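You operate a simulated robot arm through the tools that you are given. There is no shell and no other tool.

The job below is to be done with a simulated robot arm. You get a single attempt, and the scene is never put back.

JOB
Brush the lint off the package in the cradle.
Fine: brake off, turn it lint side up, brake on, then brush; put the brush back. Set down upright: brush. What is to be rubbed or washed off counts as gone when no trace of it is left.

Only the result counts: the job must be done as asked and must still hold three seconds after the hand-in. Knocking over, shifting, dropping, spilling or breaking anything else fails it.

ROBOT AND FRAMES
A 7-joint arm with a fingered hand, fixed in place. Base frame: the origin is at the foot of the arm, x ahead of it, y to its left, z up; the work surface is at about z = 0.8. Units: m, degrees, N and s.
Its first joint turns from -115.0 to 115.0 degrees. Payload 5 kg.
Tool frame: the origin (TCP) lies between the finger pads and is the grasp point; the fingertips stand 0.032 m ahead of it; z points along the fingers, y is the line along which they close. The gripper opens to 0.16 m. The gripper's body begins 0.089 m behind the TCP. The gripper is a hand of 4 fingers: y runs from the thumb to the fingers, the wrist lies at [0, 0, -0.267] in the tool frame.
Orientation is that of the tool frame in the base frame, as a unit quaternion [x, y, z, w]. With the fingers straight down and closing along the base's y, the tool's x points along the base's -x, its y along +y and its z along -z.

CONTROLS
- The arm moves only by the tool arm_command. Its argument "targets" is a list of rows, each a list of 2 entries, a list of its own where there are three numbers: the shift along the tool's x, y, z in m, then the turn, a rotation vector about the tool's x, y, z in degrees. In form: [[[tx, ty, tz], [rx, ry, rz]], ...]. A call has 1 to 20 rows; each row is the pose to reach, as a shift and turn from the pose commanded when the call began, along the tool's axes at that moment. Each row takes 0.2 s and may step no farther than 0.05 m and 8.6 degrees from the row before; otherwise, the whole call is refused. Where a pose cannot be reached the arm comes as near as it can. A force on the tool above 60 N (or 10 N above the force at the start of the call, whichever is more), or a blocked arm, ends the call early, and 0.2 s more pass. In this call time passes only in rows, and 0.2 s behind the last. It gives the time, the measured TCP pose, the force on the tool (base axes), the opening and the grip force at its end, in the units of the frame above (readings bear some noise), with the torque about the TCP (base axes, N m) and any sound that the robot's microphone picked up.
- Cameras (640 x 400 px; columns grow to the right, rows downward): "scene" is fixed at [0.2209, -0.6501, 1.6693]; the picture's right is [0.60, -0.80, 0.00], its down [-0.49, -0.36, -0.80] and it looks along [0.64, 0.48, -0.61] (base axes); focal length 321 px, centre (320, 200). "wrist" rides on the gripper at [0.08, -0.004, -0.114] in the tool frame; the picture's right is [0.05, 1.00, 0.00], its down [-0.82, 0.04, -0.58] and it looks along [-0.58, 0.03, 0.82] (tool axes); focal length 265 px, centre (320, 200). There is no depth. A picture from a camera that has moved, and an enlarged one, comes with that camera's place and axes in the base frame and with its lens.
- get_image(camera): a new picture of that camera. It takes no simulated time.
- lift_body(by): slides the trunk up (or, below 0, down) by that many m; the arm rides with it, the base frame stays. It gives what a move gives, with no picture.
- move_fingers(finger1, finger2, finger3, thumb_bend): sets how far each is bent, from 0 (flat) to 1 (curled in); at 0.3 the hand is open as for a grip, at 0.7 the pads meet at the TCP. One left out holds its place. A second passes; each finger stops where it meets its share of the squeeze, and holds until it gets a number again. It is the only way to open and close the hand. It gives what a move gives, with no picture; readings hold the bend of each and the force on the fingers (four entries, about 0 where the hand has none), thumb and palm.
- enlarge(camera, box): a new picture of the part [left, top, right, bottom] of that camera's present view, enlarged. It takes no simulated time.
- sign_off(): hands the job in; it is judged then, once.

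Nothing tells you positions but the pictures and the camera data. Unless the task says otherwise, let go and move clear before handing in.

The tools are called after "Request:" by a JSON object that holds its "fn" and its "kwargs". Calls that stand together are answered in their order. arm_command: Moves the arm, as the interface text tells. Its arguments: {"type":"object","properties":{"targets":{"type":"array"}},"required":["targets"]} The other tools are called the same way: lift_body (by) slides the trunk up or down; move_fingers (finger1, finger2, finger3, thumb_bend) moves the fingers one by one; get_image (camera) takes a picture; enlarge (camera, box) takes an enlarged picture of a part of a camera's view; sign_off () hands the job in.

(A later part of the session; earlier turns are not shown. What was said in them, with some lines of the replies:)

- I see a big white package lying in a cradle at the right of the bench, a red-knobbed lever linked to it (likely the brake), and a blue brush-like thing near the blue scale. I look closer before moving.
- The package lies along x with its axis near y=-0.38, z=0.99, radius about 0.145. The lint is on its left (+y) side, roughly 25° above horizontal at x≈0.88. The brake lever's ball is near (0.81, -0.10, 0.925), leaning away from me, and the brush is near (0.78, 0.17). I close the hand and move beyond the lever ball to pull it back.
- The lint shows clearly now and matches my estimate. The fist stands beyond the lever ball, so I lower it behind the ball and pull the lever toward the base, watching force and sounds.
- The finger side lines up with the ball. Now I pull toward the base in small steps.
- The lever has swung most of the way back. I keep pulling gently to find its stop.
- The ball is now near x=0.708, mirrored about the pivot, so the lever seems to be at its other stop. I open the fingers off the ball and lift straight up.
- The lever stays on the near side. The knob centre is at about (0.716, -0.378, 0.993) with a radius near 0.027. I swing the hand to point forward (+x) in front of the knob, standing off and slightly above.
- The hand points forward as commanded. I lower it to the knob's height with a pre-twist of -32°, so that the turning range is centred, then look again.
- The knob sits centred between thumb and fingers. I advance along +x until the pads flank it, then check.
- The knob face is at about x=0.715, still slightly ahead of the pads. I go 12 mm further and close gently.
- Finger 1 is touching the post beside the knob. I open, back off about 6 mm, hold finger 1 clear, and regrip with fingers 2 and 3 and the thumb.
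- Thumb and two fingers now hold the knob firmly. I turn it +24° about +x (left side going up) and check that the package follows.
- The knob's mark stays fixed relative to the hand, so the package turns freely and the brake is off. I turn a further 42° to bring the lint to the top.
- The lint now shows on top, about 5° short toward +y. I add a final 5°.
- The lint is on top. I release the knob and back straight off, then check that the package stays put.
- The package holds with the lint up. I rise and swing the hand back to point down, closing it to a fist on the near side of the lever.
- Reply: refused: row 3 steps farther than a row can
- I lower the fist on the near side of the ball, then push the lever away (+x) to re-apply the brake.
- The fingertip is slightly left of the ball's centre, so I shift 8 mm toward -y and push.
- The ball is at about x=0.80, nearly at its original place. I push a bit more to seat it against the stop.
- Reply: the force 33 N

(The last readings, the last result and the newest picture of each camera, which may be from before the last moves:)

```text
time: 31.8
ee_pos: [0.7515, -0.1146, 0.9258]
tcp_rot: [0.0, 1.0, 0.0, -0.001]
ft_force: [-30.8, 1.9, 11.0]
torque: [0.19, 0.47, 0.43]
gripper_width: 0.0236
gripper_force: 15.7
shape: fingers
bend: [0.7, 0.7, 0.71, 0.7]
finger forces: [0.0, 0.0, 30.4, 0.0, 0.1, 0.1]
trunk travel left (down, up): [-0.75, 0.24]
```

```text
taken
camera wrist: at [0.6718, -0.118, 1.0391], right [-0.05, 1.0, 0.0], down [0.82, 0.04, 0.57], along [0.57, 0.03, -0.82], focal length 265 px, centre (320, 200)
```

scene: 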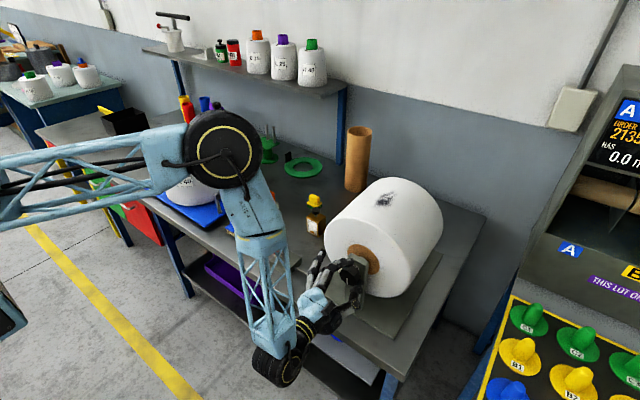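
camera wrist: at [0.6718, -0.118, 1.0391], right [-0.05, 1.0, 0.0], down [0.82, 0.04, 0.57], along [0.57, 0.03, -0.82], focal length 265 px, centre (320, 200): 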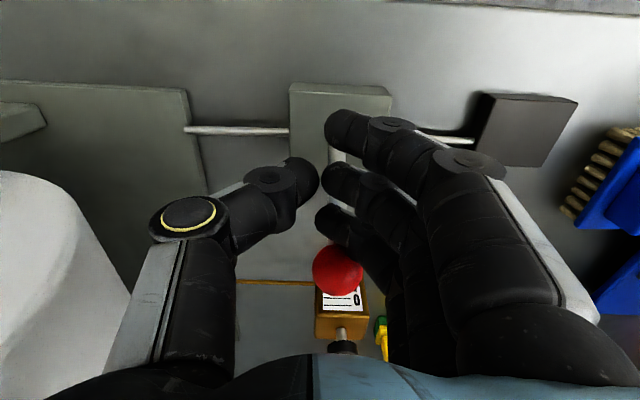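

The lever is firmly seated at its original side with about 30 N against the stop, so the brake is on. I back off, lift, and go above the brush.

Request:
{"fn": "arm_command", "kwargs": {"targets": [[[0.015, 0.0, 0.0], [0, 0, 0]], [[0.02, 0.0, -0.04], [0, 0, 0]], [[0.02, 0.0, -0.08], [0, 0, 0]], [[0.02, 0.0, -0.12], [0, 0, 0]], [[0.01, 0.045, -0.12], [0, 0, 0]], [[0.0, 0.09, -0.12], [0, 0, 0]], [[-0.01, 0.135, -0.12], [0, 0, 0]], [[-0.02, 0.18, -0.12], [0, 0, 0]], [[-0.03, 0.225, -0.12], [0, 0, 0]], [[-0.035, 0.265, -0.12], [0, 0, 0]], [[-0.035, 0.289, -0.12], [0, 0, 0]]]}}

Request:
{"fn": "move_fingers", "kwargs": {"finger1": 0.45, "finger2": 0.45, "finger3": 0.45, "thumb_bend": 0.45}}

Request:
{"fn": "get_image", "kwargs": {"camera": "wrist"}}

Request:
{"fn": "get_image", "kwargs": {"camera": "scene"}}

```text
time: 34.2
ee_pos: [0.7912, 0.1746, 1.0447]
tcp_rot: [0.0, 1.0, 0.0, -0.001]
ft_force: [0.1, 0.5, -0.3]
torque: [-0.01, -0.01, 0.03]
gripper_width: 0.0236
gripper_force: 0.1
shape: fingers
bend: [0.7, 0.7, 0.7, 0.7]
finger forces: [0.0, 0.1, 0.0, 0.0, 0.0, 0.0]
trunk travel left (down, up): [-0.75, 0.24]
```

```text
time: 35.2
ee_pos: [0.7906, 0.1745, 1.0454]
tcp_rot: [0.0, 1.0, 0.0, 0.0]
ft_force: [0.6, -1.1, 0.1]
torque: [-0.01, 0.02, 0.0]
gripper_width: 0.1102
gripper_force: 0.2
shape: fingers
bend: [0.45, 0.45, 0.45, 0.45]
finger forces: [0.0, 0.1, 0.0, 0.0, 0.0, 0.0]
trunk travel left (down, up): [-0.75, 0.24]
```

```text
taken
camera wrist: at [0.7102, 0.1705, 1.1583], right [-0.05, 1.0, 0.0], down [0.82, 0.04, 0.58], along [0.58, 0.03, -0.82], focal length 265 px, centre (320, 200)
```

wrist: 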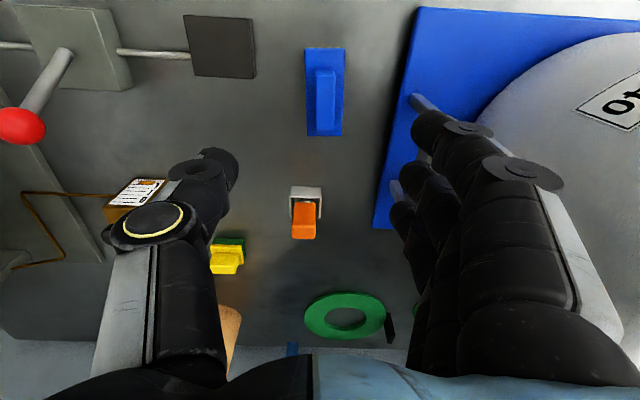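

```text
taken
```

scene: 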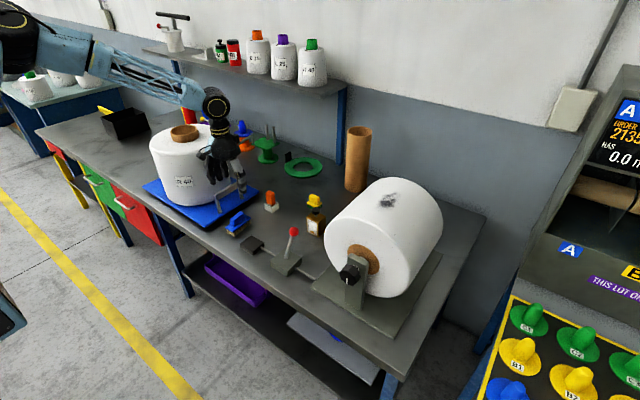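

The brush lies along x with its body centre near (0.788, 0.179) and the handle block about 28 mm wide and 58 mm long. I align over it and descend partway to check.

Request:
{"fn": "arm_command", "kwargs": {"targets": [[[0.003, 0.004, 0.04], [0, 0, 0]], [[0.003, 0.004, 0.08], [0, 0, 0]], [[0.003, 0.004, 0.12], [0, 0, 0]], [[0.003, 0.004, 0.145], [0, 0, 0]]]}}

Request:
{"fn": "get_image", "kwargs": {"camera": "wrist"}}

Request:
{"fn": "enlarge", "kwargs": {"camera": "scene", "box": [190, 170, 290, 250]}}

```text
time: 36.2
ee_pos: [0.7882, 0.1803, 0.8993]
tcp_rot: [-0.001, 1.0, 0.0, 0.0]
ft_force: [0.0, 0.5, -0.1]
torque: [-0.03, 0.0, 0.02]
gripper_width: 0.1104
gripper_force: 0.0
shape: fingers
bend: [0.45, 0.45, 0.45, 0.45]
finger forces: [0.0, 0.1, 0.0, 0.0, 0.0, 0.1]
trunk travel left (down, up): [-0.75, 0.24]
```

```text
taken
camera wrist: at [0.7085, 0.1752, 1.0129], right [-0.05, 1.0, 0.0], down [0.82, 0.04, 0.58], along [0.58, 0.03, -0.82], focal length 265 px, centre (320, 200)
```

wrist: 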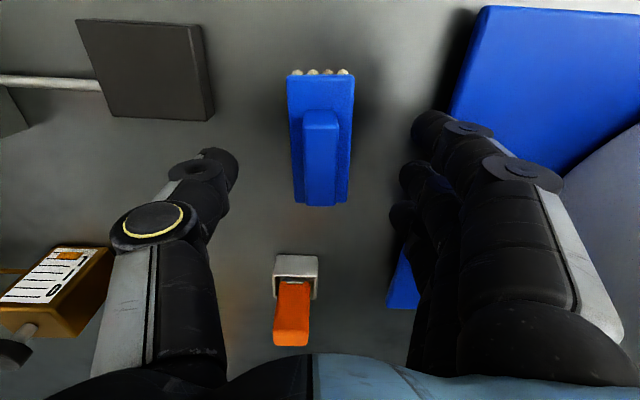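

```text
5.00 times, centred on (240, 210) of scene
camera zoom: at [0.2209, -0.6501, 1.6693], right [0.6, -0.8, 0.0], down [-0.49, -0.36, -0.8], along [0.64, 0.48, -0.61], focal length 1603 px, centre (720, 150)
```

zoom: 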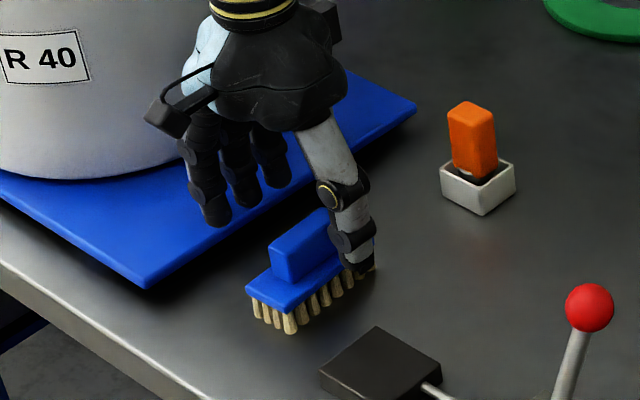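

Alignment is good. I descend so the fingertips flank the handle block just above the brush body, and close.

Request:
{"fn": "arm_command", "kwargs": {"targets": [[[0.002, 0.0, 0.015], [0, 0, 0]], [[0.002, 0.0, 0.025], [0, 0, 0]]]}}

Request:
{"fn": "move_fingers", "kwargs": {"finger1": 0.6, "finger2": 0.6, "finger3": 0.6, "thumb_bend": 0.6}}

Request:
{"fn": "get_image", "kwargs": {"camera": "wrist"}}

Request:
{"fn": "enlarge", "kwargs": {"camera": "scene", "box": [190, 170, 290, 250]}}

```text
time: 36.8
ee_pos: [0.7865, 0.1792, 0.8737]
tcp_rot: [0.001, 1.0, -0.001, -0.001]
ft_force: [0.0, -0.4, -0.7]
torque: [-0.02, 0.06, 0.03]
gripper_width: 0.1105
gripper_force: 0.0
shape: fingers
bend: [0.45, 0.45, 0.45, 0.45]
finger forces: [0.1, 0.0, 0.0, 0.0, 0.1, 0.0]
trunk travel left (down, up): [-0.75, 0.24]
```

```text
time: 37.8
ee_pos: [0.7865, 0.179, 0.875]
tcp_rot: [-0.001, 1.0, 0.0, 0.0]
ft_force: [0.0, 0.8, 0.5]
torque: [0.01, 0.01, -0.01]
gripper_width: 0.0542
gripper_force: 0.3
shape: fingers
bend: [0.6, 0.6, 0.6, 0.6]
finger forces: [0.1, 0.0, 0.1, 0.0, 0.0, 0.1]
trunk travel left (down, up): [-0.75, 0.24]
```

```text
taken
camera wrist: at [0.7056, 0.1751, 0.9877], right [-0.05, 1.0, 0.0], down [0.82, 0.04, 0.58], along [0.58, 0.03, -0.82], focal length 265 px, centre (320, 200)
```

wrist: 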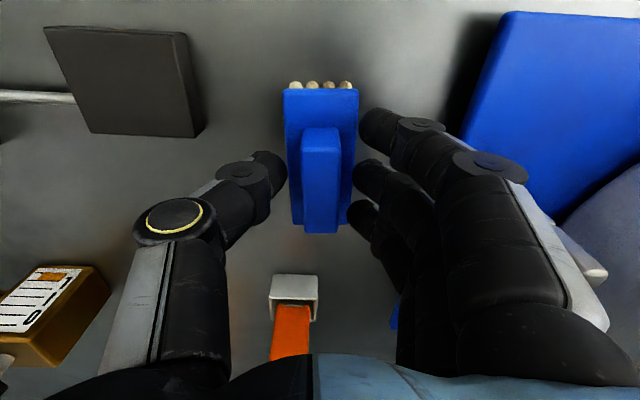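

```text
5.00 times, centred on (240, 210) of scene
camera zoom: at [0.2209, -0.6501, 1.6693], right [0.6, -0.8, 0.0], down [-0.49, -0.36, -0.8], along [0.64, 0.48, -0.61], focal length 1603 px, centre (720, 150)
```

zoom: 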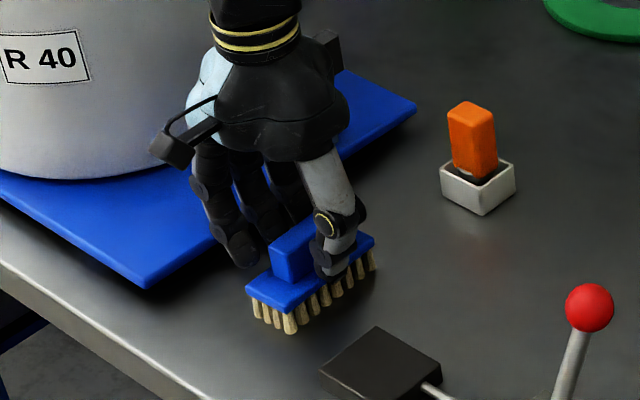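

The tips are just outside the body's edges, near its top surface. I keep closing gently toward the handle.

Request:
{"fn": "move_fingers", "kwargs": {"finger1": 0.66, "finger2": 0.66, "finger3": 0.66, "thumb_bend": 0.66}}

Request:
{"fn": "get_image", "kwargs": {"camera": "wrist"}}

Request:
{"fn": "enlarge", "kwargs": {"camera": "scene", "box": [200, 190, 270, 246]}}

```text
time: 38.8
ee_pos: [0.7859, 0.1778, 0.8759]
tcp_rot: [0.0, 1.0, 0.0, 0.0]
ft_force: [0.1, -0.6, 0.1]
torque: [-0.02, 0.03, 0.02]
gripper_width: 0.0366
gripper_force: 1.5
shape: fingers
bend: [0.66, 0.65, 0.65, 0.65]
finger forces: [0.2, 1.0, 0.8, 0.0, 1.8, 0.0]
trunk travel left (down, up): [-0.75, 0.24]
```

```text
taken
camera wrist: at [0.7056, 0.1751, 0.9876], right [-0.05, 1.0, 0.0], down [0.82, 0.04, 0.58], along [0.58, 0.03, -0.82], focal length 265 px, centre (320, 200)
```

wrist: 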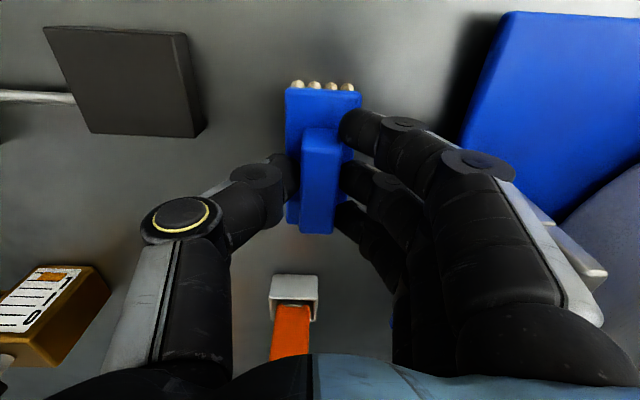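

```text
7.14 times, centred on (235, 218) of scene
camera zoom: at [0.2209, -0.6501, 1.6693], right [0.6, -0.8, 0.0], down [-0.49, -0.36, -0.8], along [0.64, 0.48, -0.61], focal length 2290 px, centre (927, 71)
```

zoom: 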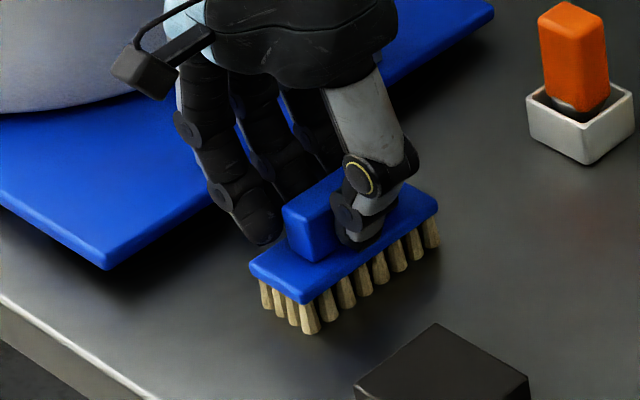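

Fingers and thumb now touch the handle above the body. I tighten, then lift a little and check.

Request:
{"fn": "move_fingers", "kwargs": {"finger1": 0.8, "finger2": 0.8, "finger3": 0.8, "thumb_bend": 0.8}}

Request:
{"fn": "arm_command", "kwargs": {"targets": [[[0, 0, -0.02], [0, 0, 0]], [[0, 0, -0.04], [0, 0, 0]]]}}

Request:
{"fn": "get_image", "kwargs": {"camera": "wrist"}}

Request:
{"fn": "enlarge", "kwargs": {"camera": "scene", "box": [200, 180, 270, 236]}}

```text
time: 39.8
ee_pos: [0.7864, 0.1785, 0.875]
tcp_rot: [0.0, 1.0, 0.0, 0.0]
ft_force: [0.6, -0.5, -1.5]
torque: [-0.03, 0.04, 0.02]
gripper_width: 0.0316
gripper_force: 28.8
shape: fingers
bend: [0.71, 0.7, 0.7, 0.68]
finger forces: [9.0, 11.0, 8.8, 0.0, 28.7, 0.0]
trunk travel left (down, up): [-0.75, 0.24]
```

```text
time: 40.4
ee_pos: [0.7855, 0.1789, 0.9149]
tcp_rot: [0.0, 1.0, 0.0, -0.001]
ft_force: [-0.8, -0.1, -1.1]
torque: [0.0, 0.03, -0.03]
gripper_width: 0.0316
gripper_force: 28.2
shape: fingers
bend: [0.71, 0.7, 0.7, 0.68]
finger forces: [9.0, 11.1, 8.8, 0.0, 28.6, 0.0]
trunk travel left (down, up): [-0.75, 0.24]
```

```text
taken
camera wrist: at [0.7053, 0.1749, 1.0274], right [-0.05, 1.0, 0.0], down [0.82, 0.04, 0.58], along [0.58, 0.03, -0.82], focal length 265 px, centre (320, 200)
```

wrist: 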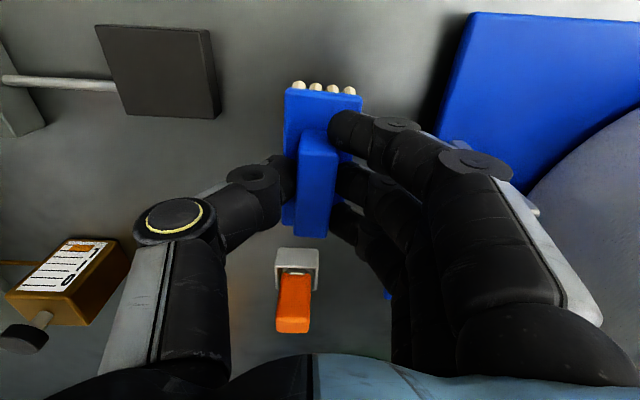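

```text
7.14 times, centred on (235, 208) of scene
camera zoom: at [0.2209, -0.6501, 1.6693], right [0.6, -0.8, 0.0], down [-0.49, -0.36, -0.8], along [0.64, 0.48, -0.61], focal length 2290 px, centre (927, 143)
```

zoom: 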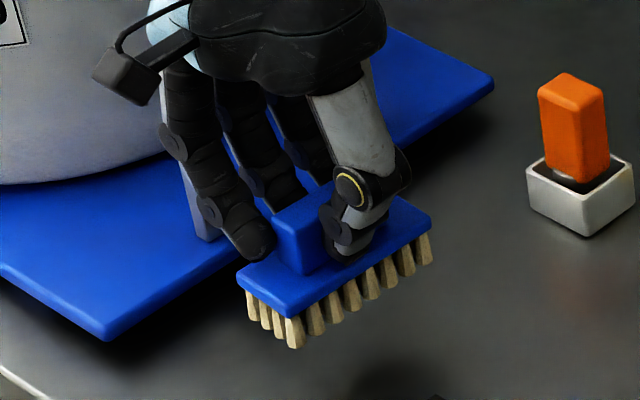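

The brush is held firmly and level. I carry it high over to a point above the lint, about (0.89, -0.38).

Request:
{"fn": "arm_command", "kwargs": {"targets": [[[0, 0, -0.045], [0, 0, 0]], [[0, 0, -0.09], [0, 0, 0]], [[0, 0, -0.135], [0, 0, 0]], [[0, 0, -0.18], [0, 0, 0]], [[0, 0, -0.225], [0, 0, 0]], [[0, 0, -0.27], [0, 0, 0]], [[0, 0, -0.315], [0, 0, 0]], [[0, 0, -0.36], [0, 0, 0]], [[0, 0, -0.385], [0, 0, 0]], [[-0.005, -0.045, -0.385], [0, 0, 0]], [[-0.01, -0.09, -0.385], [0, 0, 0]], [[-0.02, -0.135, -0.385], [0, 0, 0]], [[-0.03, -0.18, -0.385], [0, 0, 0]], [[-0.04, -0.225, -0.385], [0, 0, 0]], [[-0.05, -0.27, -0.385], [0, 0, 0]], [[-0.06, -0.315, -0.385], [0, 0, 0]], [[-0.07, -0.36, -0.385], [0, 0, 0]], [[-0.08, -0.405, -0.385], [0, 0, 0]], [[-0.09, -0.45, -0.385], [0, 0, 0]], [[-0.1, -0.49, -0.385], [0, 0, 0]]]}}

Request:
{"fn": "get_image", "kwargs": {"camera": "wrist"}}

Request:
{"fn": "get_image", "kwargs": {"camera": "scene"}}

```text
time: 44.6
ee_pos: [0.8868, -0.3141, 1.2995]
tcp_rot: [0.0, 1.0, 0.001, 0.0]
ft_force: [-1.1, -0.6, -1.5]
torque: [0.07, -0.02, -0.01]
gripper_width: 0.0271
gripper_force: 27.8
shape: fingers
bend: [0.72, 0.7, 0.7, 0.69]
finger forces: [7.7, 12.2, 9.1, 0.0, 26.9, 0.1]
trunk travel left (down, up): [-0.75, 0.24]
```

```text
taken
camera wrist: at [0.8066, -0.3182, 1.4111], right [-0.05, 1.0, 0.0], down [0.82, 0.04, 0.58], along [0.58, 0.03, -0.82], focal length 265 px, centre (320, 200)
```

wrist: 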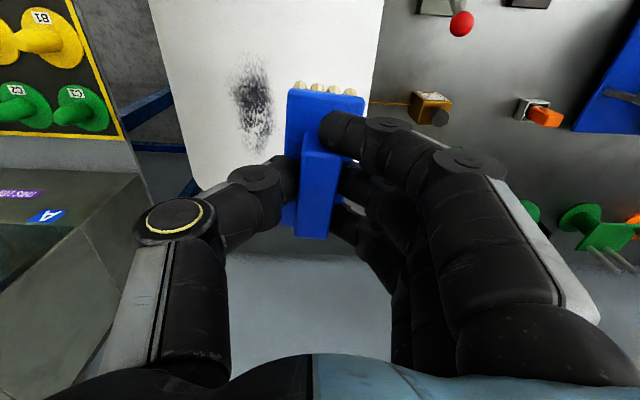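

```text
taken
```

scene: 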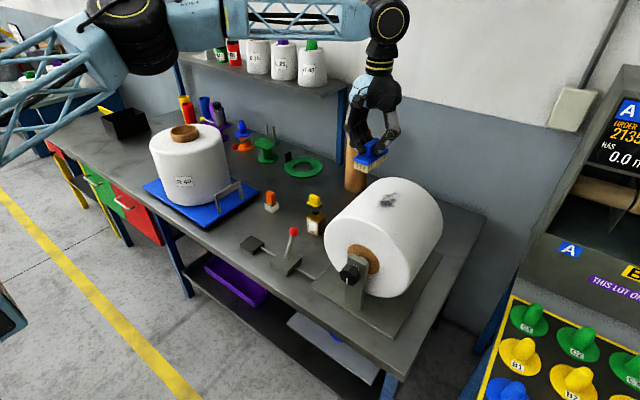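

The lint spans about x 0.846–0.937, y -0.405 to -0.36, all within the brush's length. I move right above it and descend toward contact.

Request:
{"fn": "arm_command", "kwargs": {"targets": [[[-0.003, -0.035, 0.03], [0, 0, 0]], [[-0.003, -0.066, 0.06], [0, 0, 0]], [[-0.003, -0.066, 0.08], [0, 0, 0]]]}}

Request:
{"fn": "enlarge", "kwargs": {"camera": "scene", "box": [330, 120, 450, 240]}}

Request:
{"fn": "get_image", "kwargs": {"camera": "wrist"}}

```text
time: 45.4
ee_pos: [0.89, -0.3789, 1.2188]
tcp_rot: [-0.001, 1.0, 0.0, -0.001]
ft_force: [0.2, -0.1, -0.5]
torque: [-0.01, 0.05, -0.02]
gripper_width: 0.0268
gripper_force: 27.6
shape: fingers
bend: [0.72, 0.7, 0.7, 0.69]
finger forces: [7.5, 12.5, 9.2, 0.0, 26.7, 0.0]
trunk travel left (down, up): [-0.75, 0.24]
```

```text
3.33 times, centred on (390, 180) of scene
camera zoom: at [0.2209, -0.6501, 1.6693], right [0.6, -0.8, 0.0], down [-0.49, -0.36, -0.8], along [0.64, 0.48, -0.61], focal length 1069 px, centre (87, 267)
```

zoom: 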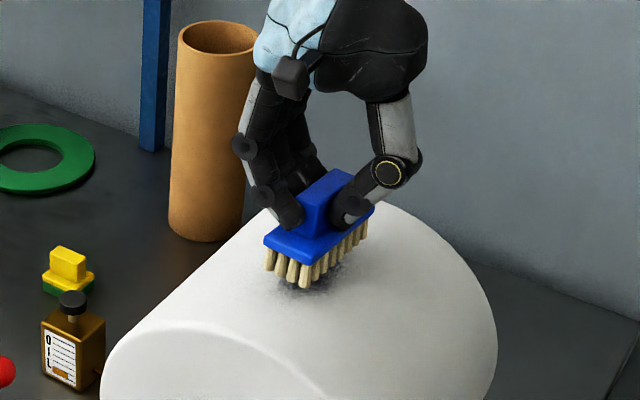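

```text
taken
camera wrist: at [0.8098, -0.3817, 1.3316], right [-0.05, 1.0, 0.0], down [0.82, 0.04, 0.58], along [0.58, 0.03, -0.82], focal length 265 px, centre (320, 200)
```

wrist: 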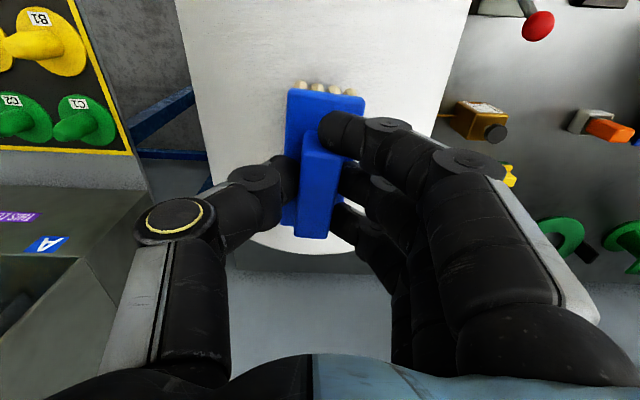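

Very close to contact. I go down in 2 mm steps and watch the force.

Request:
{"fn": "arm_command", "kwargs": {"targets": [[[0, 0, 0.003], [0, 0, 0]], [[0, 0, 0.006], [0, 0, 0]], [[0, 0, 0.008], [0, 0, 0]]]}}

Request:
{"fn": "arm_command", "kwargs": {"targets": [[[0, 0, 0.002], [0, 0, 0]], [[0, 0, 0.003], [0, 0, 0]]]}}

```text
time: 46.2
ee_pos: [0.8898, -0.3784, 1.211]
tcp_rot: [-0.001, 1.0, 0.001, -0.001]
ft_force: [0.2, 0.6, -1.1]
torque: [-0.01, 0.01, 0.0]
gripper_width: 0.027
gripper_force: 28.2
shape: fingers
bend: [0.72, 0.7, 0.7, 0.69]
finger forces: [7.5, 12.4, 9.1, 0.1, 26.7, 0.0]
trunk travel left (down, up): [-0.75, 0.24]
```

```text
time: 46.8
ee_pos: [0.8892, -0.3773, 1.2088]
tcp_rot: [0.0, 1.0, 0.0, 0.0]
ft_force: [0.7, 0.2, -1.3]
torque: [0.02, -0.02, 0.02]
gripper_width: 0.0272
gripper_force: 28.1
shape: fingers
bend: [0.72, 0.7, 0.7, 0.69]
finger forces: [7.6, 12.4, 9.1, 0.0, 26.6, 0.0]
trunk travel left (down, up): [-0.75, 0.24]
```

Request:
{"fn": "arm_command", "kwargs": {"targets": [[[0, 0, 0.002], [0, 0, 0]], [[0, 0, 0.004], [0, 0, 0]]]}}

Request:
{"fn": "enlarge", "kwargs": {"camera": "scene", "box": [360, 160, 430, 220]}}

```text
time: 47.4
ee_pos: [0.8895, -0.3771, 1.2057]
tcp_rot: [-0.001, 1.0, 0.0, -0.001]
ft_force: [0.2, 0.6, -1.3]
torque: [-0.03, 0.03, 0.01]
gripper_width: 0.0271
gripper_force: 27.7
shape: fingers
bend: [0.72, 0.7, 0.7, 0.69]
finger forces: [7.6, 12.4, 9.2, 0.1, 26.7, 0.0]
trunk travel left (down, up): [-0.75, 0.24]
```

```text
6.67 times, centred on (395, 190) of scene
camera zoom: at [0.2209, -0.6501, 1.6693], right [0.6, -0.8, 0.0], down [-0.49, -0.36, -0.8], along [0.64, 0.48, -0.61], focal length 2137 px, centre (-180, 267)
```

zoom: 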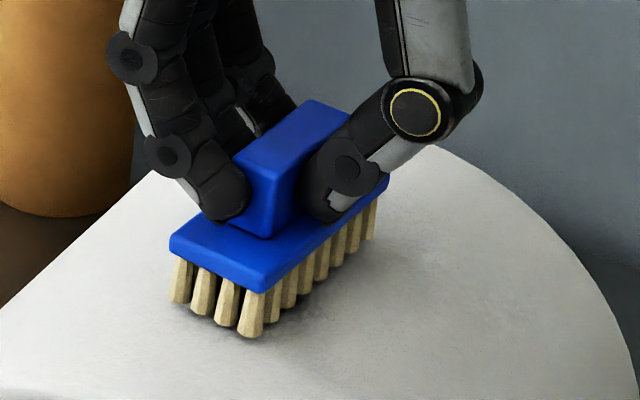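

Bristles are nearly touching, with no load yet. I continue in millimetre steps.

Request:
{"fn": "arm_command", "kwargs": {"targets": [[[0, 0, 0.001], [0, 0, 0]], [[0, 0, 0.003], [0, 0, 0]]]}}

Request:
{"fn": "arm_command", "kwargs": {"targets": [[[0, 0, 0.001], [0, 0, 0]], [[0, 0, 0.002], [0, 0, 0]]]}}

```text
time: 48.0
ee_pos: [0.8902, -0.3777, 1.2014]
tcp_rot: [-0.001, 1.0, 0.0, 0.0]
ft_force: [-0.3, -0.9, 0.4]
torque: [-0.06, -0.01, 0.0]
gripper_width: 0.0271
gripper_force: 27.9
shape: fingers
bend: [0.72, 0.7, 0.7, 0.69]
finger forces: [7.6, 12.4, 9.3, 0.0, 26.7, 0.0]
trunk travel left (down, up): [-0.75, 0.24]
```

```text
time: 48.6
ee_pos: [0.8904, -0.3765, 1.2011]
tcp_rot: [-0.001, 1.0, -0.001, 0.0]
ft_force: [-0.2, 0.7, 5.8]
torque: [0.0, -0.09, 0.0]
gripper_width: 0.0269
gripper_force: 30.5
shape: fingers
bend: [0.72, 0.7, 0.7, 0.69]
finger forces: [7.9, 12.9, 10.2, 0.0, 28.7, 0.1]
trunk travel left (down, up): [-0.75, 0.24]
```

I have light contact (about 6 N) at TCP z≈1.201. I stroke over the lint along the package's curve, tilting the brush to stay tangent, ±15° back and forth.

Request:
{"fn": "arm_command", "kwargs": {"targets": [[[0, 0.0187, 0.0015], [5, 0, 0]], [[0, 0.0373, 0.004], [10, 0, 0]], [[0, 0.0555, 0.008], [15, 0, 0]], [[0, 0.0373, 0.004], [10, 0, 0]], [[0, 0.0187, 0.0015], [5, 0, 0]], [[0, 0.0, 0.0006], [0, 0, 0]], [[0, -0.0187, 0.0015], [-5, 0, 0]], [[0, -0.0373, 0.004], [-10, 0, 0]], [[0, -0.0555, 0.008], [-15, 0, 0]], [[0, -0.0373, 0.004], [-10, 0, 0]], [[0, -0.0187, 0.0015], [-5, 0, 0]], [[0, 0.0, 0.0006], [0, 0, 0]]]}}

Request:
{"fn": "enlarge", "kwargs": {"camera": "scene", "box": [360, 160, 430, 220]}}

Request:
{"fn": "get_image", "kwargs": {"camera": "scene"}}

```text
time: 51.2
ee_pos: [0.8904, -0.3732, 1.1992]
tcp_rot: [-0.002, 1.0, -0.001, 0.0]
ft_force: [-1.5, 4.3, 6.5]
torque: [0.21, -0.03, 0.02]
gripper_width: 0.0234
gripper_force: 28.9
shape: fingers
bend: [0.73, 0.7, 0.71, 0.72]
finger forces: [6.3, 14.1, 11.6, 0.0, 25.9, 0.0]
out of reach, approached as far as the arm can: row 9
trunk travel left (down, up): [-0.75, 0.24]
```

```text
6.67 times, centred on (395, 190) of scene
camera zoom: at [0.2209, -0.6501, 1.6693], right [0.6, -0.8, 0.0], down [-0.49, -0.36, -0.8], along [0.64, 0.48, -0.61], focal length 2137 px, centre (-180, 267)
```

zoom: 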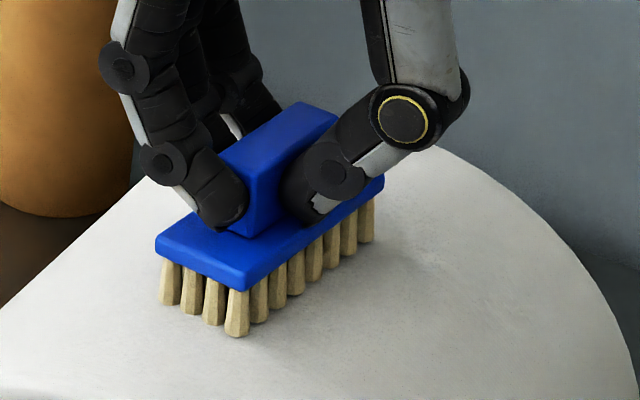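

```text
taken
```

scene: 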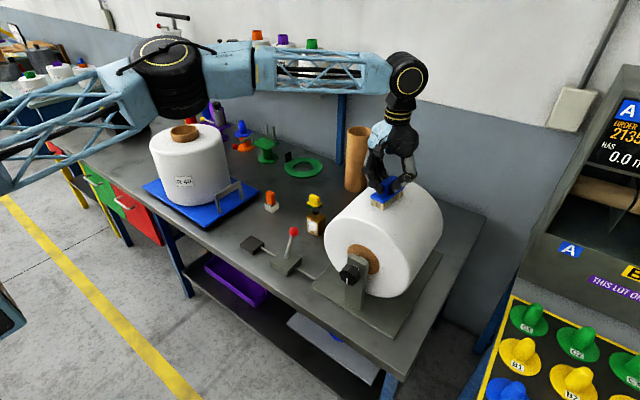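

The brush stroked fine, slightly twisted in the grip. I lift and inspect the surface for remaining lint.

Request:
{"fn": "arm_command", "kwargs": {"targets": [[[0, 0, -0.03], [0, 0, 0]], [[0.0, 0.04, -0.07], [0, 0, 0]], [[0.0, 0.08, -0.1], [0, 0, 0]]]}}

Request:
{"fn": "enlarge", "kwargs": {"camera": "scene", "box": [320, 160, 450, 260]}}

Request:
{"fn": "get_image", "kwargs": {"camera": "wrist"}}

Request:
{"fn": "enlarge", "kwargs": {"camera": "wrist", "box": [140, 20, 320, 200]}}

```text
refused: row 2 steps farther than a row can; nothing moved
```

```text
4.00 times, centred on (385, 210) of scene
camera zoom: at [0.2209, -0.6501, 1.6693], right [0.6, -0.8, 0.0], down [-0.49, -0.36, -0.8], along [0.64, 0.48, -0.61], focal length 1282 px, centre (60, 160)
```

zoom: 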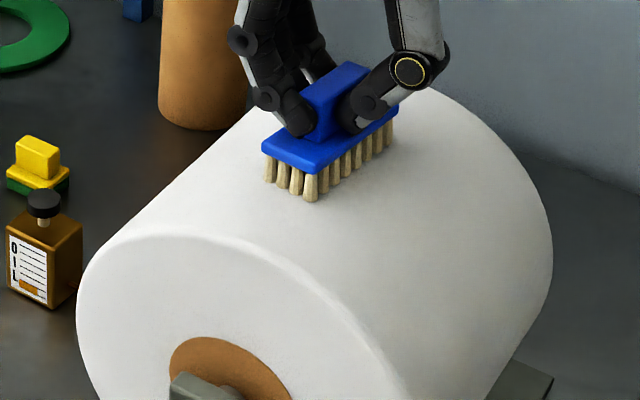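

```text
taken
camera wrist: at [0.8107, -0.3766, 1.3118], right [-0.06, 1.0, 0.0], down [0.82, 0.05, 0.58], along [0.58, 0.03, -0.82], focal length 265 px, centre (320, 200)
```

wrist: 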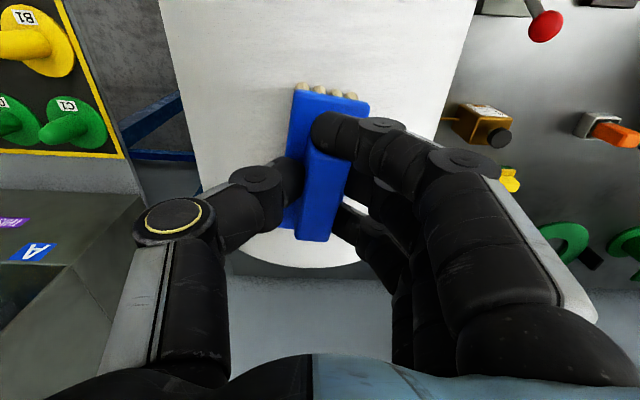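

```text
2.22 times, centred on (230, 110) of wrist
camera zoom: at [0.8107, -0.3766, 1.3118], right [-0.06, 1.0, 0.0], down [0.82, 0.05, 0.58], along [0.58, 0.03, -0.82], focal length 590 px, centre (520, 400)
```

zoom: 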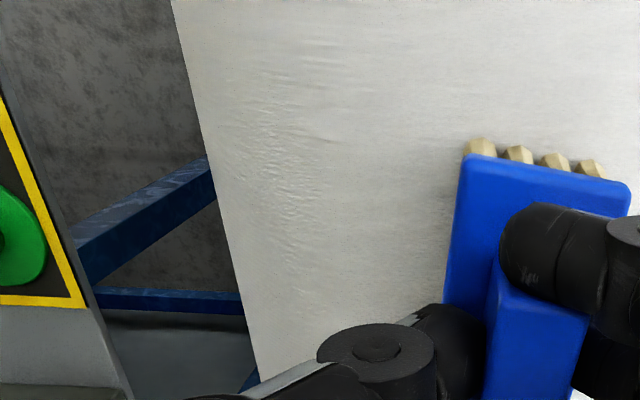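

My lift row was too long, so nothing moved. I repeat with smaller steps.

Request:
{"fn": "arm_command", "kwargs": {"targets": [[[0, 0, -0.03], [0, 0, 0]], [[0.0, 0.03, -0.06], [0, 0, 0]], [[0.0, 0.06, -0.09], [0, 0, 0]], [[0.0, 0.09, -0.1], [0, 0, 0]]]}}

Request:
{"fn": "enlarge", "kwargs": {"camera": "scene", "box": [320, 160, 450, 260]}}

Request:
{"fn": "get_image", "kwargs": {"camera": "wrist"}}

Request:
{"fn": "enlarge", "kwargs": {"camera": "wrist", "box": [140, 20, 320, 200]}}

```text
time: 52.2
ee_pos: [0.8912, -0.2858, 1.3]
tcp_rot: [-0.001, 1.0, -0.001, 0.0]
ft_force: [-0.2, 1.1, -0.9]
torque: [-0.05, 0.04, 0.0]
gripper_width: 0.0235
gripper_force: 27.1
shape: fingers
bend: [0.73, 0.7, 0.71, 0.72]
finger forces: [5.2, 13.1, 10.1, 0.0, 26.0, 0.1]
trunk travel left (down, up): [-0.75, 0.24]
```

```text
4.00 times, centred on (385, 210) of scene
camera zoom: at [0.2209, -0.6501, 1.6693], right [0.6, -0.8, 0.0], down [-0.49, -0.36, -0.8], along [0.64, 0.48, -0.61], focal length 1282 px, centre (60, 160)
```

zoom: 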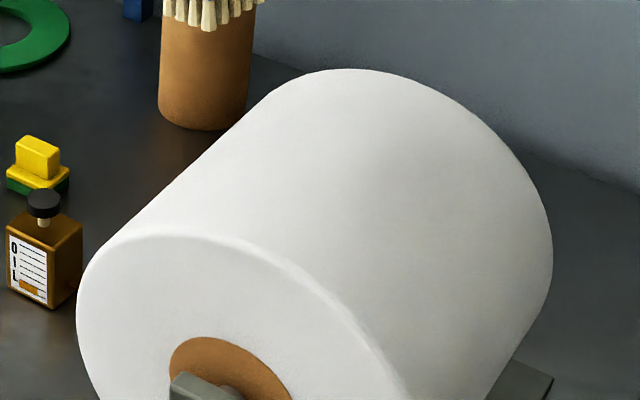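

```text
taken
camera wrist: at [0.8097, -0.2896, 1.4127], right [-0.05, 1.0, 0.0], down [0.82, 0.04, 0.58], along [0.58, 0.03, -0.82], focal length 265 px, centre (320, 200)
```

wrist: 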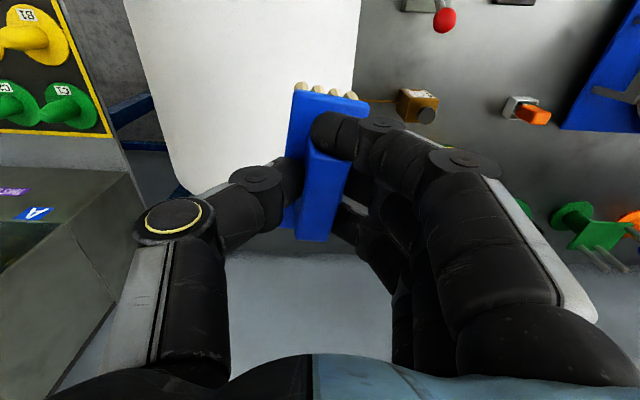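

```text
2.22 times, centred on (230, 110) of wrist
camera zoom: at [0.8097, -0.2896, 1.4127], right [-0.05, 1.0, 0.0], down [0.82, 0.04, 0.58], along [0.58, 0.03, -0.82], focal length 590 px, centre (520, 400)
```

zoom: 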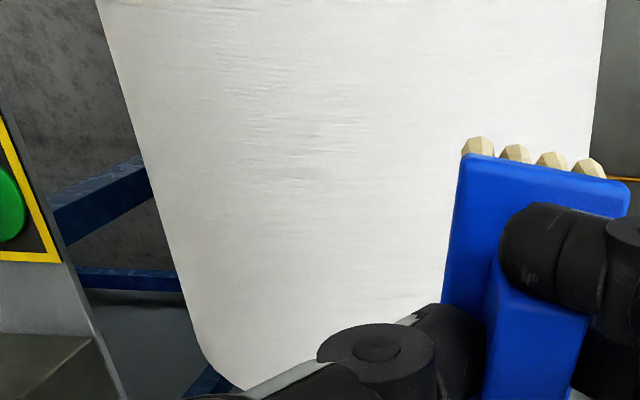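

The lint looks gone. I zoom further to search for any faint trace.

Request:
{"fn": "enlarge", "kwargs": {"camera": "scene", "box": [360, 170, 430, 220]}}

Request:
{"fn": "enlarge", "kwargs": {"camera": "wrist", "box": [170, 20, 300, 150]}}

Request:
{"fn": "enlarge", "kwargs": {"camera": "scene", "box": [270, 210, 360, 290]}}

```text
8.00 times, centred on (395, 195) of scene
camera zoom: at [0.2209, -0.6501, 1.6693], right [0.6, -0.8, 0.0], down [-0.49, -0.36, -0.8], along [0.64, 0.48, -0.61], focal length 2565 px, centre (-280, 240)
```

zoom: 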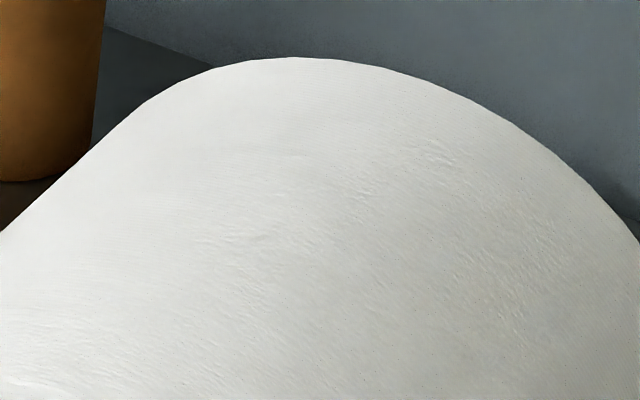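

```text
3.08 times, centred on (235, 85) of wrist
camera zoom: at [0.8097, -0.2896, 1.4127], right [-0.05, 1.0, 0.0], down [0.82, 0.04, 0.58], along [0.58, 0.03, -0.82], focal length 817 px, centre (582, 554)
```

zoom: 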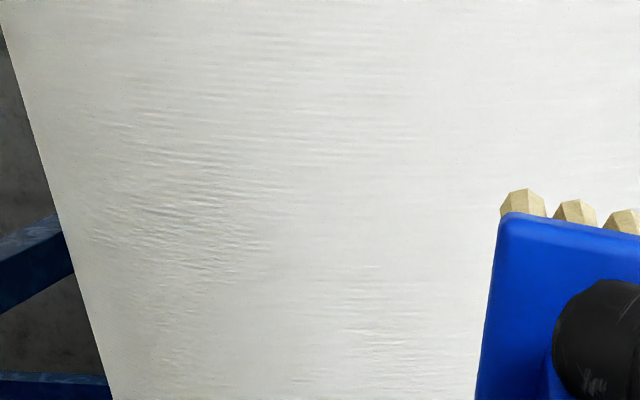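

```text
5.00 times, centred on (315, 250) of scene
camera zoom: at [0.2209, -0.6501, 1.6693], right [0.6, -0.8, 0.0], down [-0.49, -0.36, -0.8], along [0.64, 0.48, -0.61], focal length 1603 px, centre (345, -50)
```

zoom: 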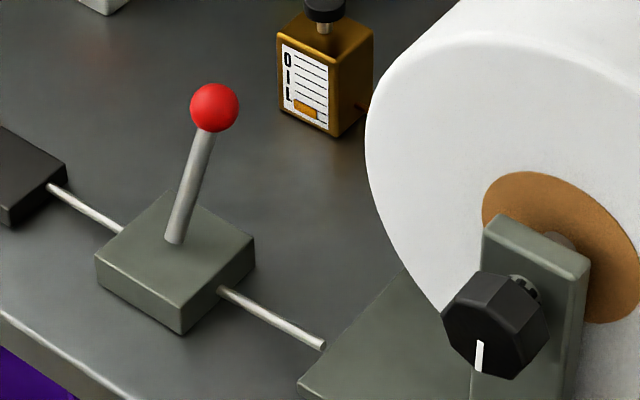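

The package is clean, and the lever is back where it began. Now I carry the brush back over its original place, untwisting about 9°.

Request:
{"fn": "arm_command", "kwargs": {"targets": [[[0.01, 0.042, 0.0], [0, 0, 0]], [[0.02, 0.084, 0.0], [0, 0, 0]], [[0.03, 0.126, 0.0], [0, 0, 0]], [[0.04, 0.168, 0.0], [0, 0, 0]], [[0.05, 0.21, 0.0], [0, 0, 0]], [[0.06, 0.252, 0.0], [0, 0, 0]], [[0.07, 0.294, 0.0], [0, 0, 0]], [[0.08, 0.336, 0.0], [0, 0, 0]], [[0.09, 0.378, 0.0], [0, 0, 0]], [[0.1, 0.42, 0.0], [0, 0, -4]], [[0.104, 0.464, 0.0], [0, 0, -9]], [[0.104, 0.464, 0.045], [0, 0, -9]], [[0.104, 0.464, 0.09], [0, 0, -9]], [[0.104, 0.464, 0.135], [0, 0, -9]], [[0.104, 0.464, 0.18], [0, 0, -9]], [[0.104, 0.464, 0.225], [0, 0, -9]], [[0.104, 0.464, 0.27], [0, 0, -9]], [[0.104, 0.464, 0.315], [0, 0, -9]], [[0.104, 0.464, 0.355], [0, 0, -9]], [[0.104, 0.464, 0.38], [0, 0, -9]]]}}

Request:
{"fn": "get_image", "kwargs": {"camera": "wrist"}}

Request:
{"fn": "enlarge", "kwargs": {"camera": "scene", "box": [200, 180, 270, 236]}}

```text
time: 56.4
ee_pos: [0.7855, 0.1768, 0.9181]
tcp_rot: [-0.078, 0.997, -0.001, 0.0]
ft_force: [-0.6, -0.3, -0.2]
torque: [0.0, 0.01, 0.01]
gripper_width: 0.0232
gripper_force: 25.8
shape: fingers
bend: [0.73, 0.69, 0.71, 0.72]
finger forces: [4.0, 13.1, 9.7, 0.0, 25.4, 0.0]
trunk travel left (down, up): [-0.75, 0.24]
```

```text
taken
camera wrist: at [0.7066, 0.1606, 1.0313], right [-0.21, 0.98, 0.0], down [0.8, 0.17, 0.58], along [0.56, 0.12, -0.82], focal length 265 px, centre (320, 200)
```

wrist: 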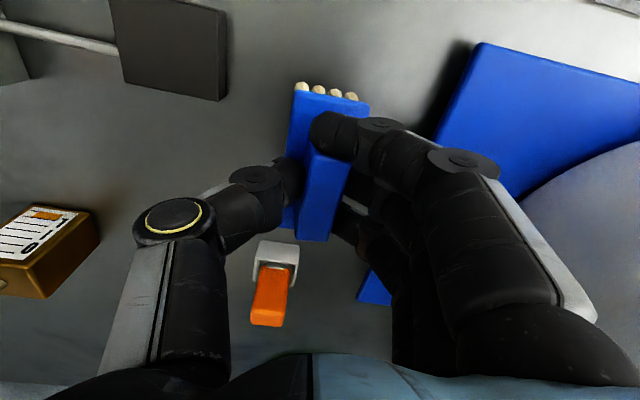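

```text
7.14 times, centred on (235, 208) of scene
camera zoom: at [0.2209, -0.6501, 1.6693], right [0.6, -0.8, 0.0], down [-0.49, -0.36, -0.8], along [0.64, 0.48, -0.61], focal length 2290 px, centre (927, 143)
```

zoom: 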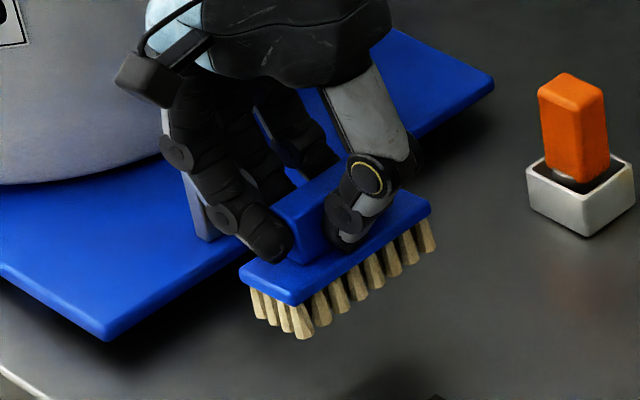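

The brush is realigned over its original spot. I lower it to the table carefully.

Request:
{"fn": "arm_command", "kwargs": {"targets": [[[0, 0.001, 0.015], [0, 0, 0]], [[0, 0.001, 0.03], [0, 0, 0]], [[0, 0.001, 0.037], [0, 0, 0]]]}}

Request:
{"fn": "arm_command", "kwargs": {"targets": [[[0, 0, 0.002], [0, 0, 0]], [[0, 0, 0.004], [0, 0, 0]]]}}

```text
time: 57.2
ee_pos: [0.7844, 0.1794, 0.8826]
tcp_rot: [-0.079, 0.997, 0.0, 0.001]
ft_force: [0.1, -0.4, -1.4]
torque: [-0.01, 0.03, 0.03]
gripper_width: 0.0229
gripper_force: 25.8
shape: fingers
bend: [0.73, 0.69, 0.71, 0.72]
finger forces: [4.0, 13.2, 9.8, 0.0, 25.3, 0.0]
trunk travel left (down, up): [-0.75, 0.24]
```

```text
time: 57.8
ee_pos: [0.7854, 0.1775, 0.8774]
tcp_rot: [-0.079, 0.997, 0.0, 0.0]
ft_force: [-0.1, 0.3, 0.2]
torque: [-0.01, 0.0, 0.01]
gripper_width: 0.0227
gripper_force: 25.9
shape: fingers
bend: [0.73, 0.69, 0.71, 0.72]
finger forces: [4.0, 13.1, 9.7, 0.0, 25.4, 0.1]
trunk travel left (down, up): [-0.75, 0.24]
```

Request:
{"fn": "arm_command", "kwargs": {"targets": [[[0, 0, 0.001], [0, 0, 0]], [[0, 0, 0.002], [0, 0, 0]]]}}

Request:
{"fn": "enlarge", "kwargs": {"camera": "scene", "box": [200, 190, 270, 246]}}

```text
time: 58.4
ee_pos: [0.7839, 0.1778, 0.8765]
tcp_rot: [-0.079, 0.997, 0.0, 0.001]
ft_force: [0.0, -1.1, -0.7]
torque: [0.01, 0.0, 0.03]
gripper_width: 0.023
gripper_force: 26.4
shape: fingers
bend: [0.73, 0.69, 0.71, 0.72]
finger forces: [3.9, 13.1, 9.7, 0.0, 25.4, 0.1]
trunk travel left (down, up): [-0.75, 0.24]
```

```text
7.14 times, centred on (235, 218) of scene
camera zoom: at [0.2209, -0.6501, 1.6693], right [0.6, -0.8, 0.0], down [-0.49, -0.36, -0.8], along [0.64, 0.48, -0.61], focal length 2290 px, centre (927, 71)
```

zoom: 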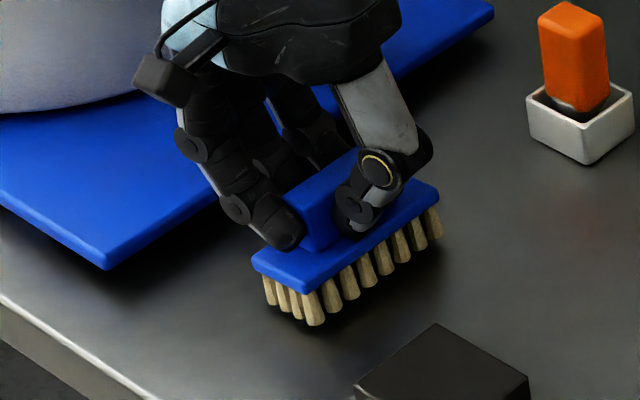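

Still a few mm above the table. I continue down.

Request:
{"fn": "arm_command", "kwargs": {"targets": [[[0, 0, 0.001], [0, 0, 0]], [[0, 0, 0.002], [0, 0, 0]]]}}

Request:
{"fn": "arm_command", "kwargs": {"targets": [[[0, 0, 0.001], [0, 0, 0]], [[0, 0, 0.002], [0, 0, 0]]]}}

```text
time: 59.0
ee_pos: [0.786, 0.1779, 0.8735]
tcp_rot: [-0.08, 0.997, 0.0, 0.0]
ft_force: [-0.7, 0.4, -1.4]
torque: [-0.01, -0.01, -0.01]
gripper_width: 0.0231
gripper_force: 26.6
shape: fingers
bend: [0.73, 0.69, 0.71, 0.72]
finger forces: [3.9, 13.0, 9.7, 0.1, 25.3, 0.0]
trunk travel left (down, up): [-0.75, 0.24]
```

```text
time: 59.6
ee_pos: [0.7854, 0.1783, 0.8734]
tcp_rot: [-0.08, 0.997, 0.0, 0.001]
ft_force: [0.5, -0.4, -0.8]
torque: [0.01, 0.02, 0.01]
gripper_width: 0.023
gripper_force: 25.6
shape: fingers
bend: [0.73, 0.69, 0.71, 0.72]
finger forces: [4.0, 13.2, 9.7, 0.0, 25.3, 0.0]
trunk travel left (down, up): [-0.75, 0.24]
```

Request:
{"fn": "arm_command", "kwargs": {"targets": [[[0, 0, 0.001], [0, 0, 0]], [[0, 0, 0.002], [0, 0, 0]]]}}

Request:
{"fn": "enlarge", "kwargs": {"camera": "scene", "box": [200, 190, 270, 246]}}

```text
time: 60.2
ee_pos: [0.7856, 0.1765, 0.8721]
tcp_rot: [-0.078, 0.997, 0.0, 0.0]
ft_force: [-0.3, -1.1, 5.8]
torque: [0.03, -0.03, -0.01]
gripper_width: 0.0231
gripper_force: 26.8
shape: fingers
bend: [0.73, 0.7, 0.71, 0.72]
finger forces: [4.1, 13.0, 9.6, 0.0, 27.1, 0.0]
trunk travel left (down, up): [-0.75, 0.24]
```

```text
7.14 times, centred on (235, 218) of scene
camera zoom: at [0.2209, -0.6501, 1.6693], right [0.6, -0.8, 0.0], down [-0.49, -0.36, -0.8], along [0.64, 0.48, -0.61], focal length 2290 px, centre (927, 71)
```

zoom: 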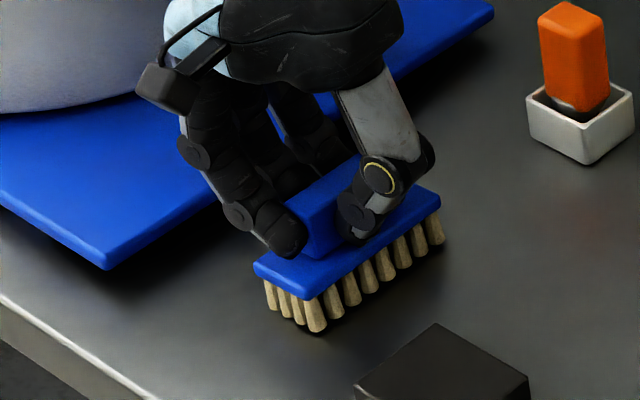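

Bristles rest on the table (about 6 N), within about 3 mm of the original spot. I release gradually, then lift straight up.

Request:
{"fn": "move_fingers", "kwargs": {"finger1": 0.64, "finger2": 0.64, "finger3": 0.64, "thumb_bend": 0.64}}

Request:
{"fn": "move_fingers", "kwargs": {"finger1": 0.5, "finger2": 0.5, "finger3": 0.5, "thumb_bend": 0.5}}

Request:
{"fn": "arm_command", "kwargs": {"targets": [[[0, 0, -0.01], [0, 0, 0]], [[0, 0, -0.03], [0, 0, 0]], [[0, 0, -0.07], [0, 0, 0]], [[0, 0, -0.11], [0, 0, 0]], [[0, 0, -0.15], [0, 0, 0]], [[0, 0, -0.2], [0, 0, 0]], [[0, 0, -0.25], [0, 0, 0]], [[0.03, 0, -0.28], [0, 0, 0]]]}}

Request:
{"fn": "get_image", "kwargs": {"camera": "scene"}}

Request:
{"fn": "get_image", "kwargs": {"camera": "wrist"}}

Request:
{"fn": "enlarge", "kwargs": {"camera": "scene", "box": [200, 180, 330, 280]}}

Request:
{"fn": "enlarge", "kwargs": {"camera": "scene", "box": [320, 160, 450, 260]}}

```text
time: 61.2
ee_pos: [0.7863, 0.178, 0.8705]
tcp_rot: [-0.079, 0.997, 0.001, 0.0]
ft_force: [0.7, 0.3, 0.5]
torque: [0.01, -0.02, -0.03]
gripper_width: 0.0398
gripper_force: 0.0
shape: fingers
bend: [0.64, 0.64, 0.64, 0.64]
finger forces: [0.0, 0.0, 0.0, 0.1, 0.0, 0.0]
trunk travel left (down, up): [-0.75, 0.24]
```

```text
time: 62.2
ee_pos: [0.7857, 0.1772, 0.8691]
tcp_rot: [-0.08, 0.997, -0.001, 0.0]
ft_force: [-0.3, 0.2, 0.3]
torque: [0.03, -0.02, -0.01]
gripper_width: 0.0906
gripper_force: 0.0
shape: fingers
bend: [0.5, 0.5, 0.5, 0.5]
finger forces: [0.0, 0.0, 0.1, 0.0, 0.0, 0.1]
trunk travel left (down, up): [-0.75, 0.24]
```

```text
time: 64.0
ee_pos: [0.7535, 0.1736, 1.1532]
tcp_rot: [-0.079, 0.997, 0.0, -0.001]
ft_force: [-0.4, 0.0, 0.0]
torque: [0.0, -0.01, 0.04]
gripper_width: 0.0905
gripper_force: 0.1
shape: fingers
bend: [0.5, 0.5, 0.5, 0.5]
finger forces: [0.0, 0.0, 0.0, 0.0, 0.1, 0.0]
trunk travel left (down, up): [-0.75, 0.24]
```

```text
taken
```

scene: 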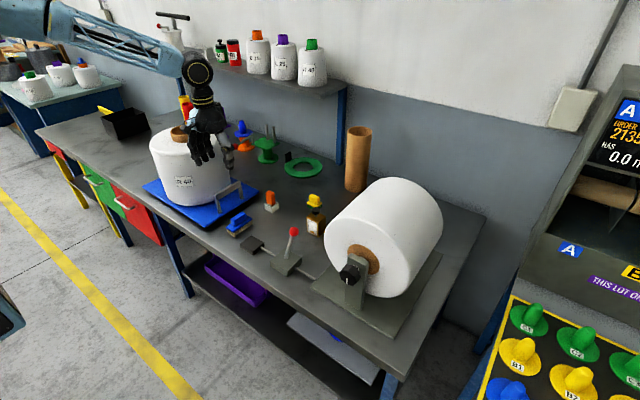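

```text
taken
camera wrist: at [0.6749, 0.1569, 1.2654], right [-0.21, 0.98, 0.0], down [0.8, 0.17, 0.58], along [0.56, 0.12, -0.82], focal length 265 px, centre (320, 200)
```

wrist: 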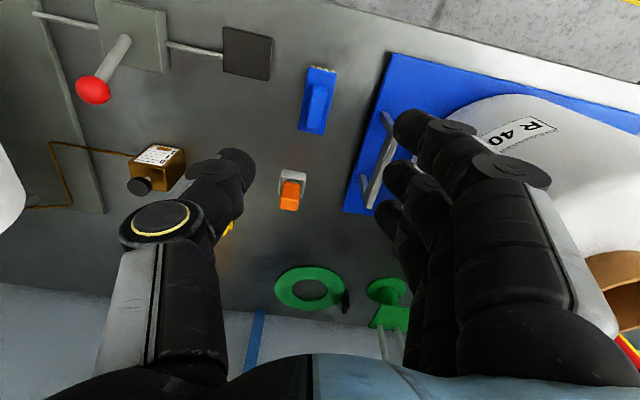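

```text
4.00 times, centred on (265, 230) of scene
camera zoom: at [0.2209, -0.6501, 1.6693], right [0.6, -0.8, 0.0], down [-0.49, -0.36, -0.8], along [0.64, 0.48, -0.61], focal length 1282 px, centre (540, 80)
```

zoom: 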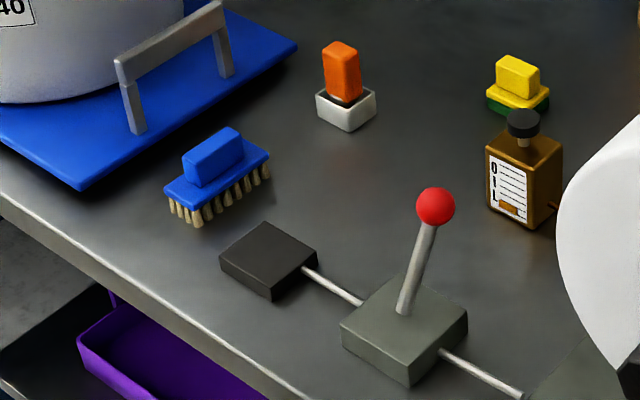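

```text
4.00 times, centred on (385, 210) of scene
camera zoom: at [0.2209, -0.6501, 1.6693], right [0.6, -0.8, 0.0], down [-0.49, -0.36, -0.8], along [0.64, 0.48, -0.61], focal length 1282 px, centre (60, 160)
```

zoom: 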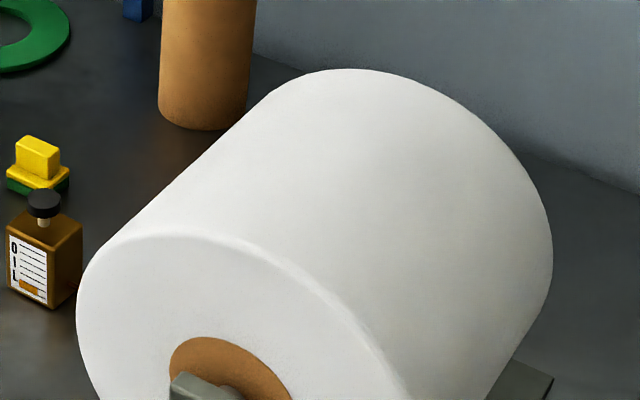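

The brush stands upright in its place, the lever is back in its brake-on position, the package is clean with the treated side up, and the hand is clear. I hand in the job.

Request:
{"fn": "sign_off", "kwargs": {}}

```text
The job is handed in.
```

The lint is brushed off the package, and zoomed views from both cameras show no trace left. I've handed the job in, but no verdict came back.

- **Brake:** I pulled the lever off and turned the package by its knob until the lint faced up. I then pushed the lever back to its original side, where it stopped against about 30 N.
- **Brushing:** Back-and-forth strokes along the curve of the package, with the brake on, cleared all the lint.
- **Brush:** It stands upright on its bristles, about 3 mm from where it started.

In the final pictures nothing else on the bench has moved, and the hand is clear of everything.
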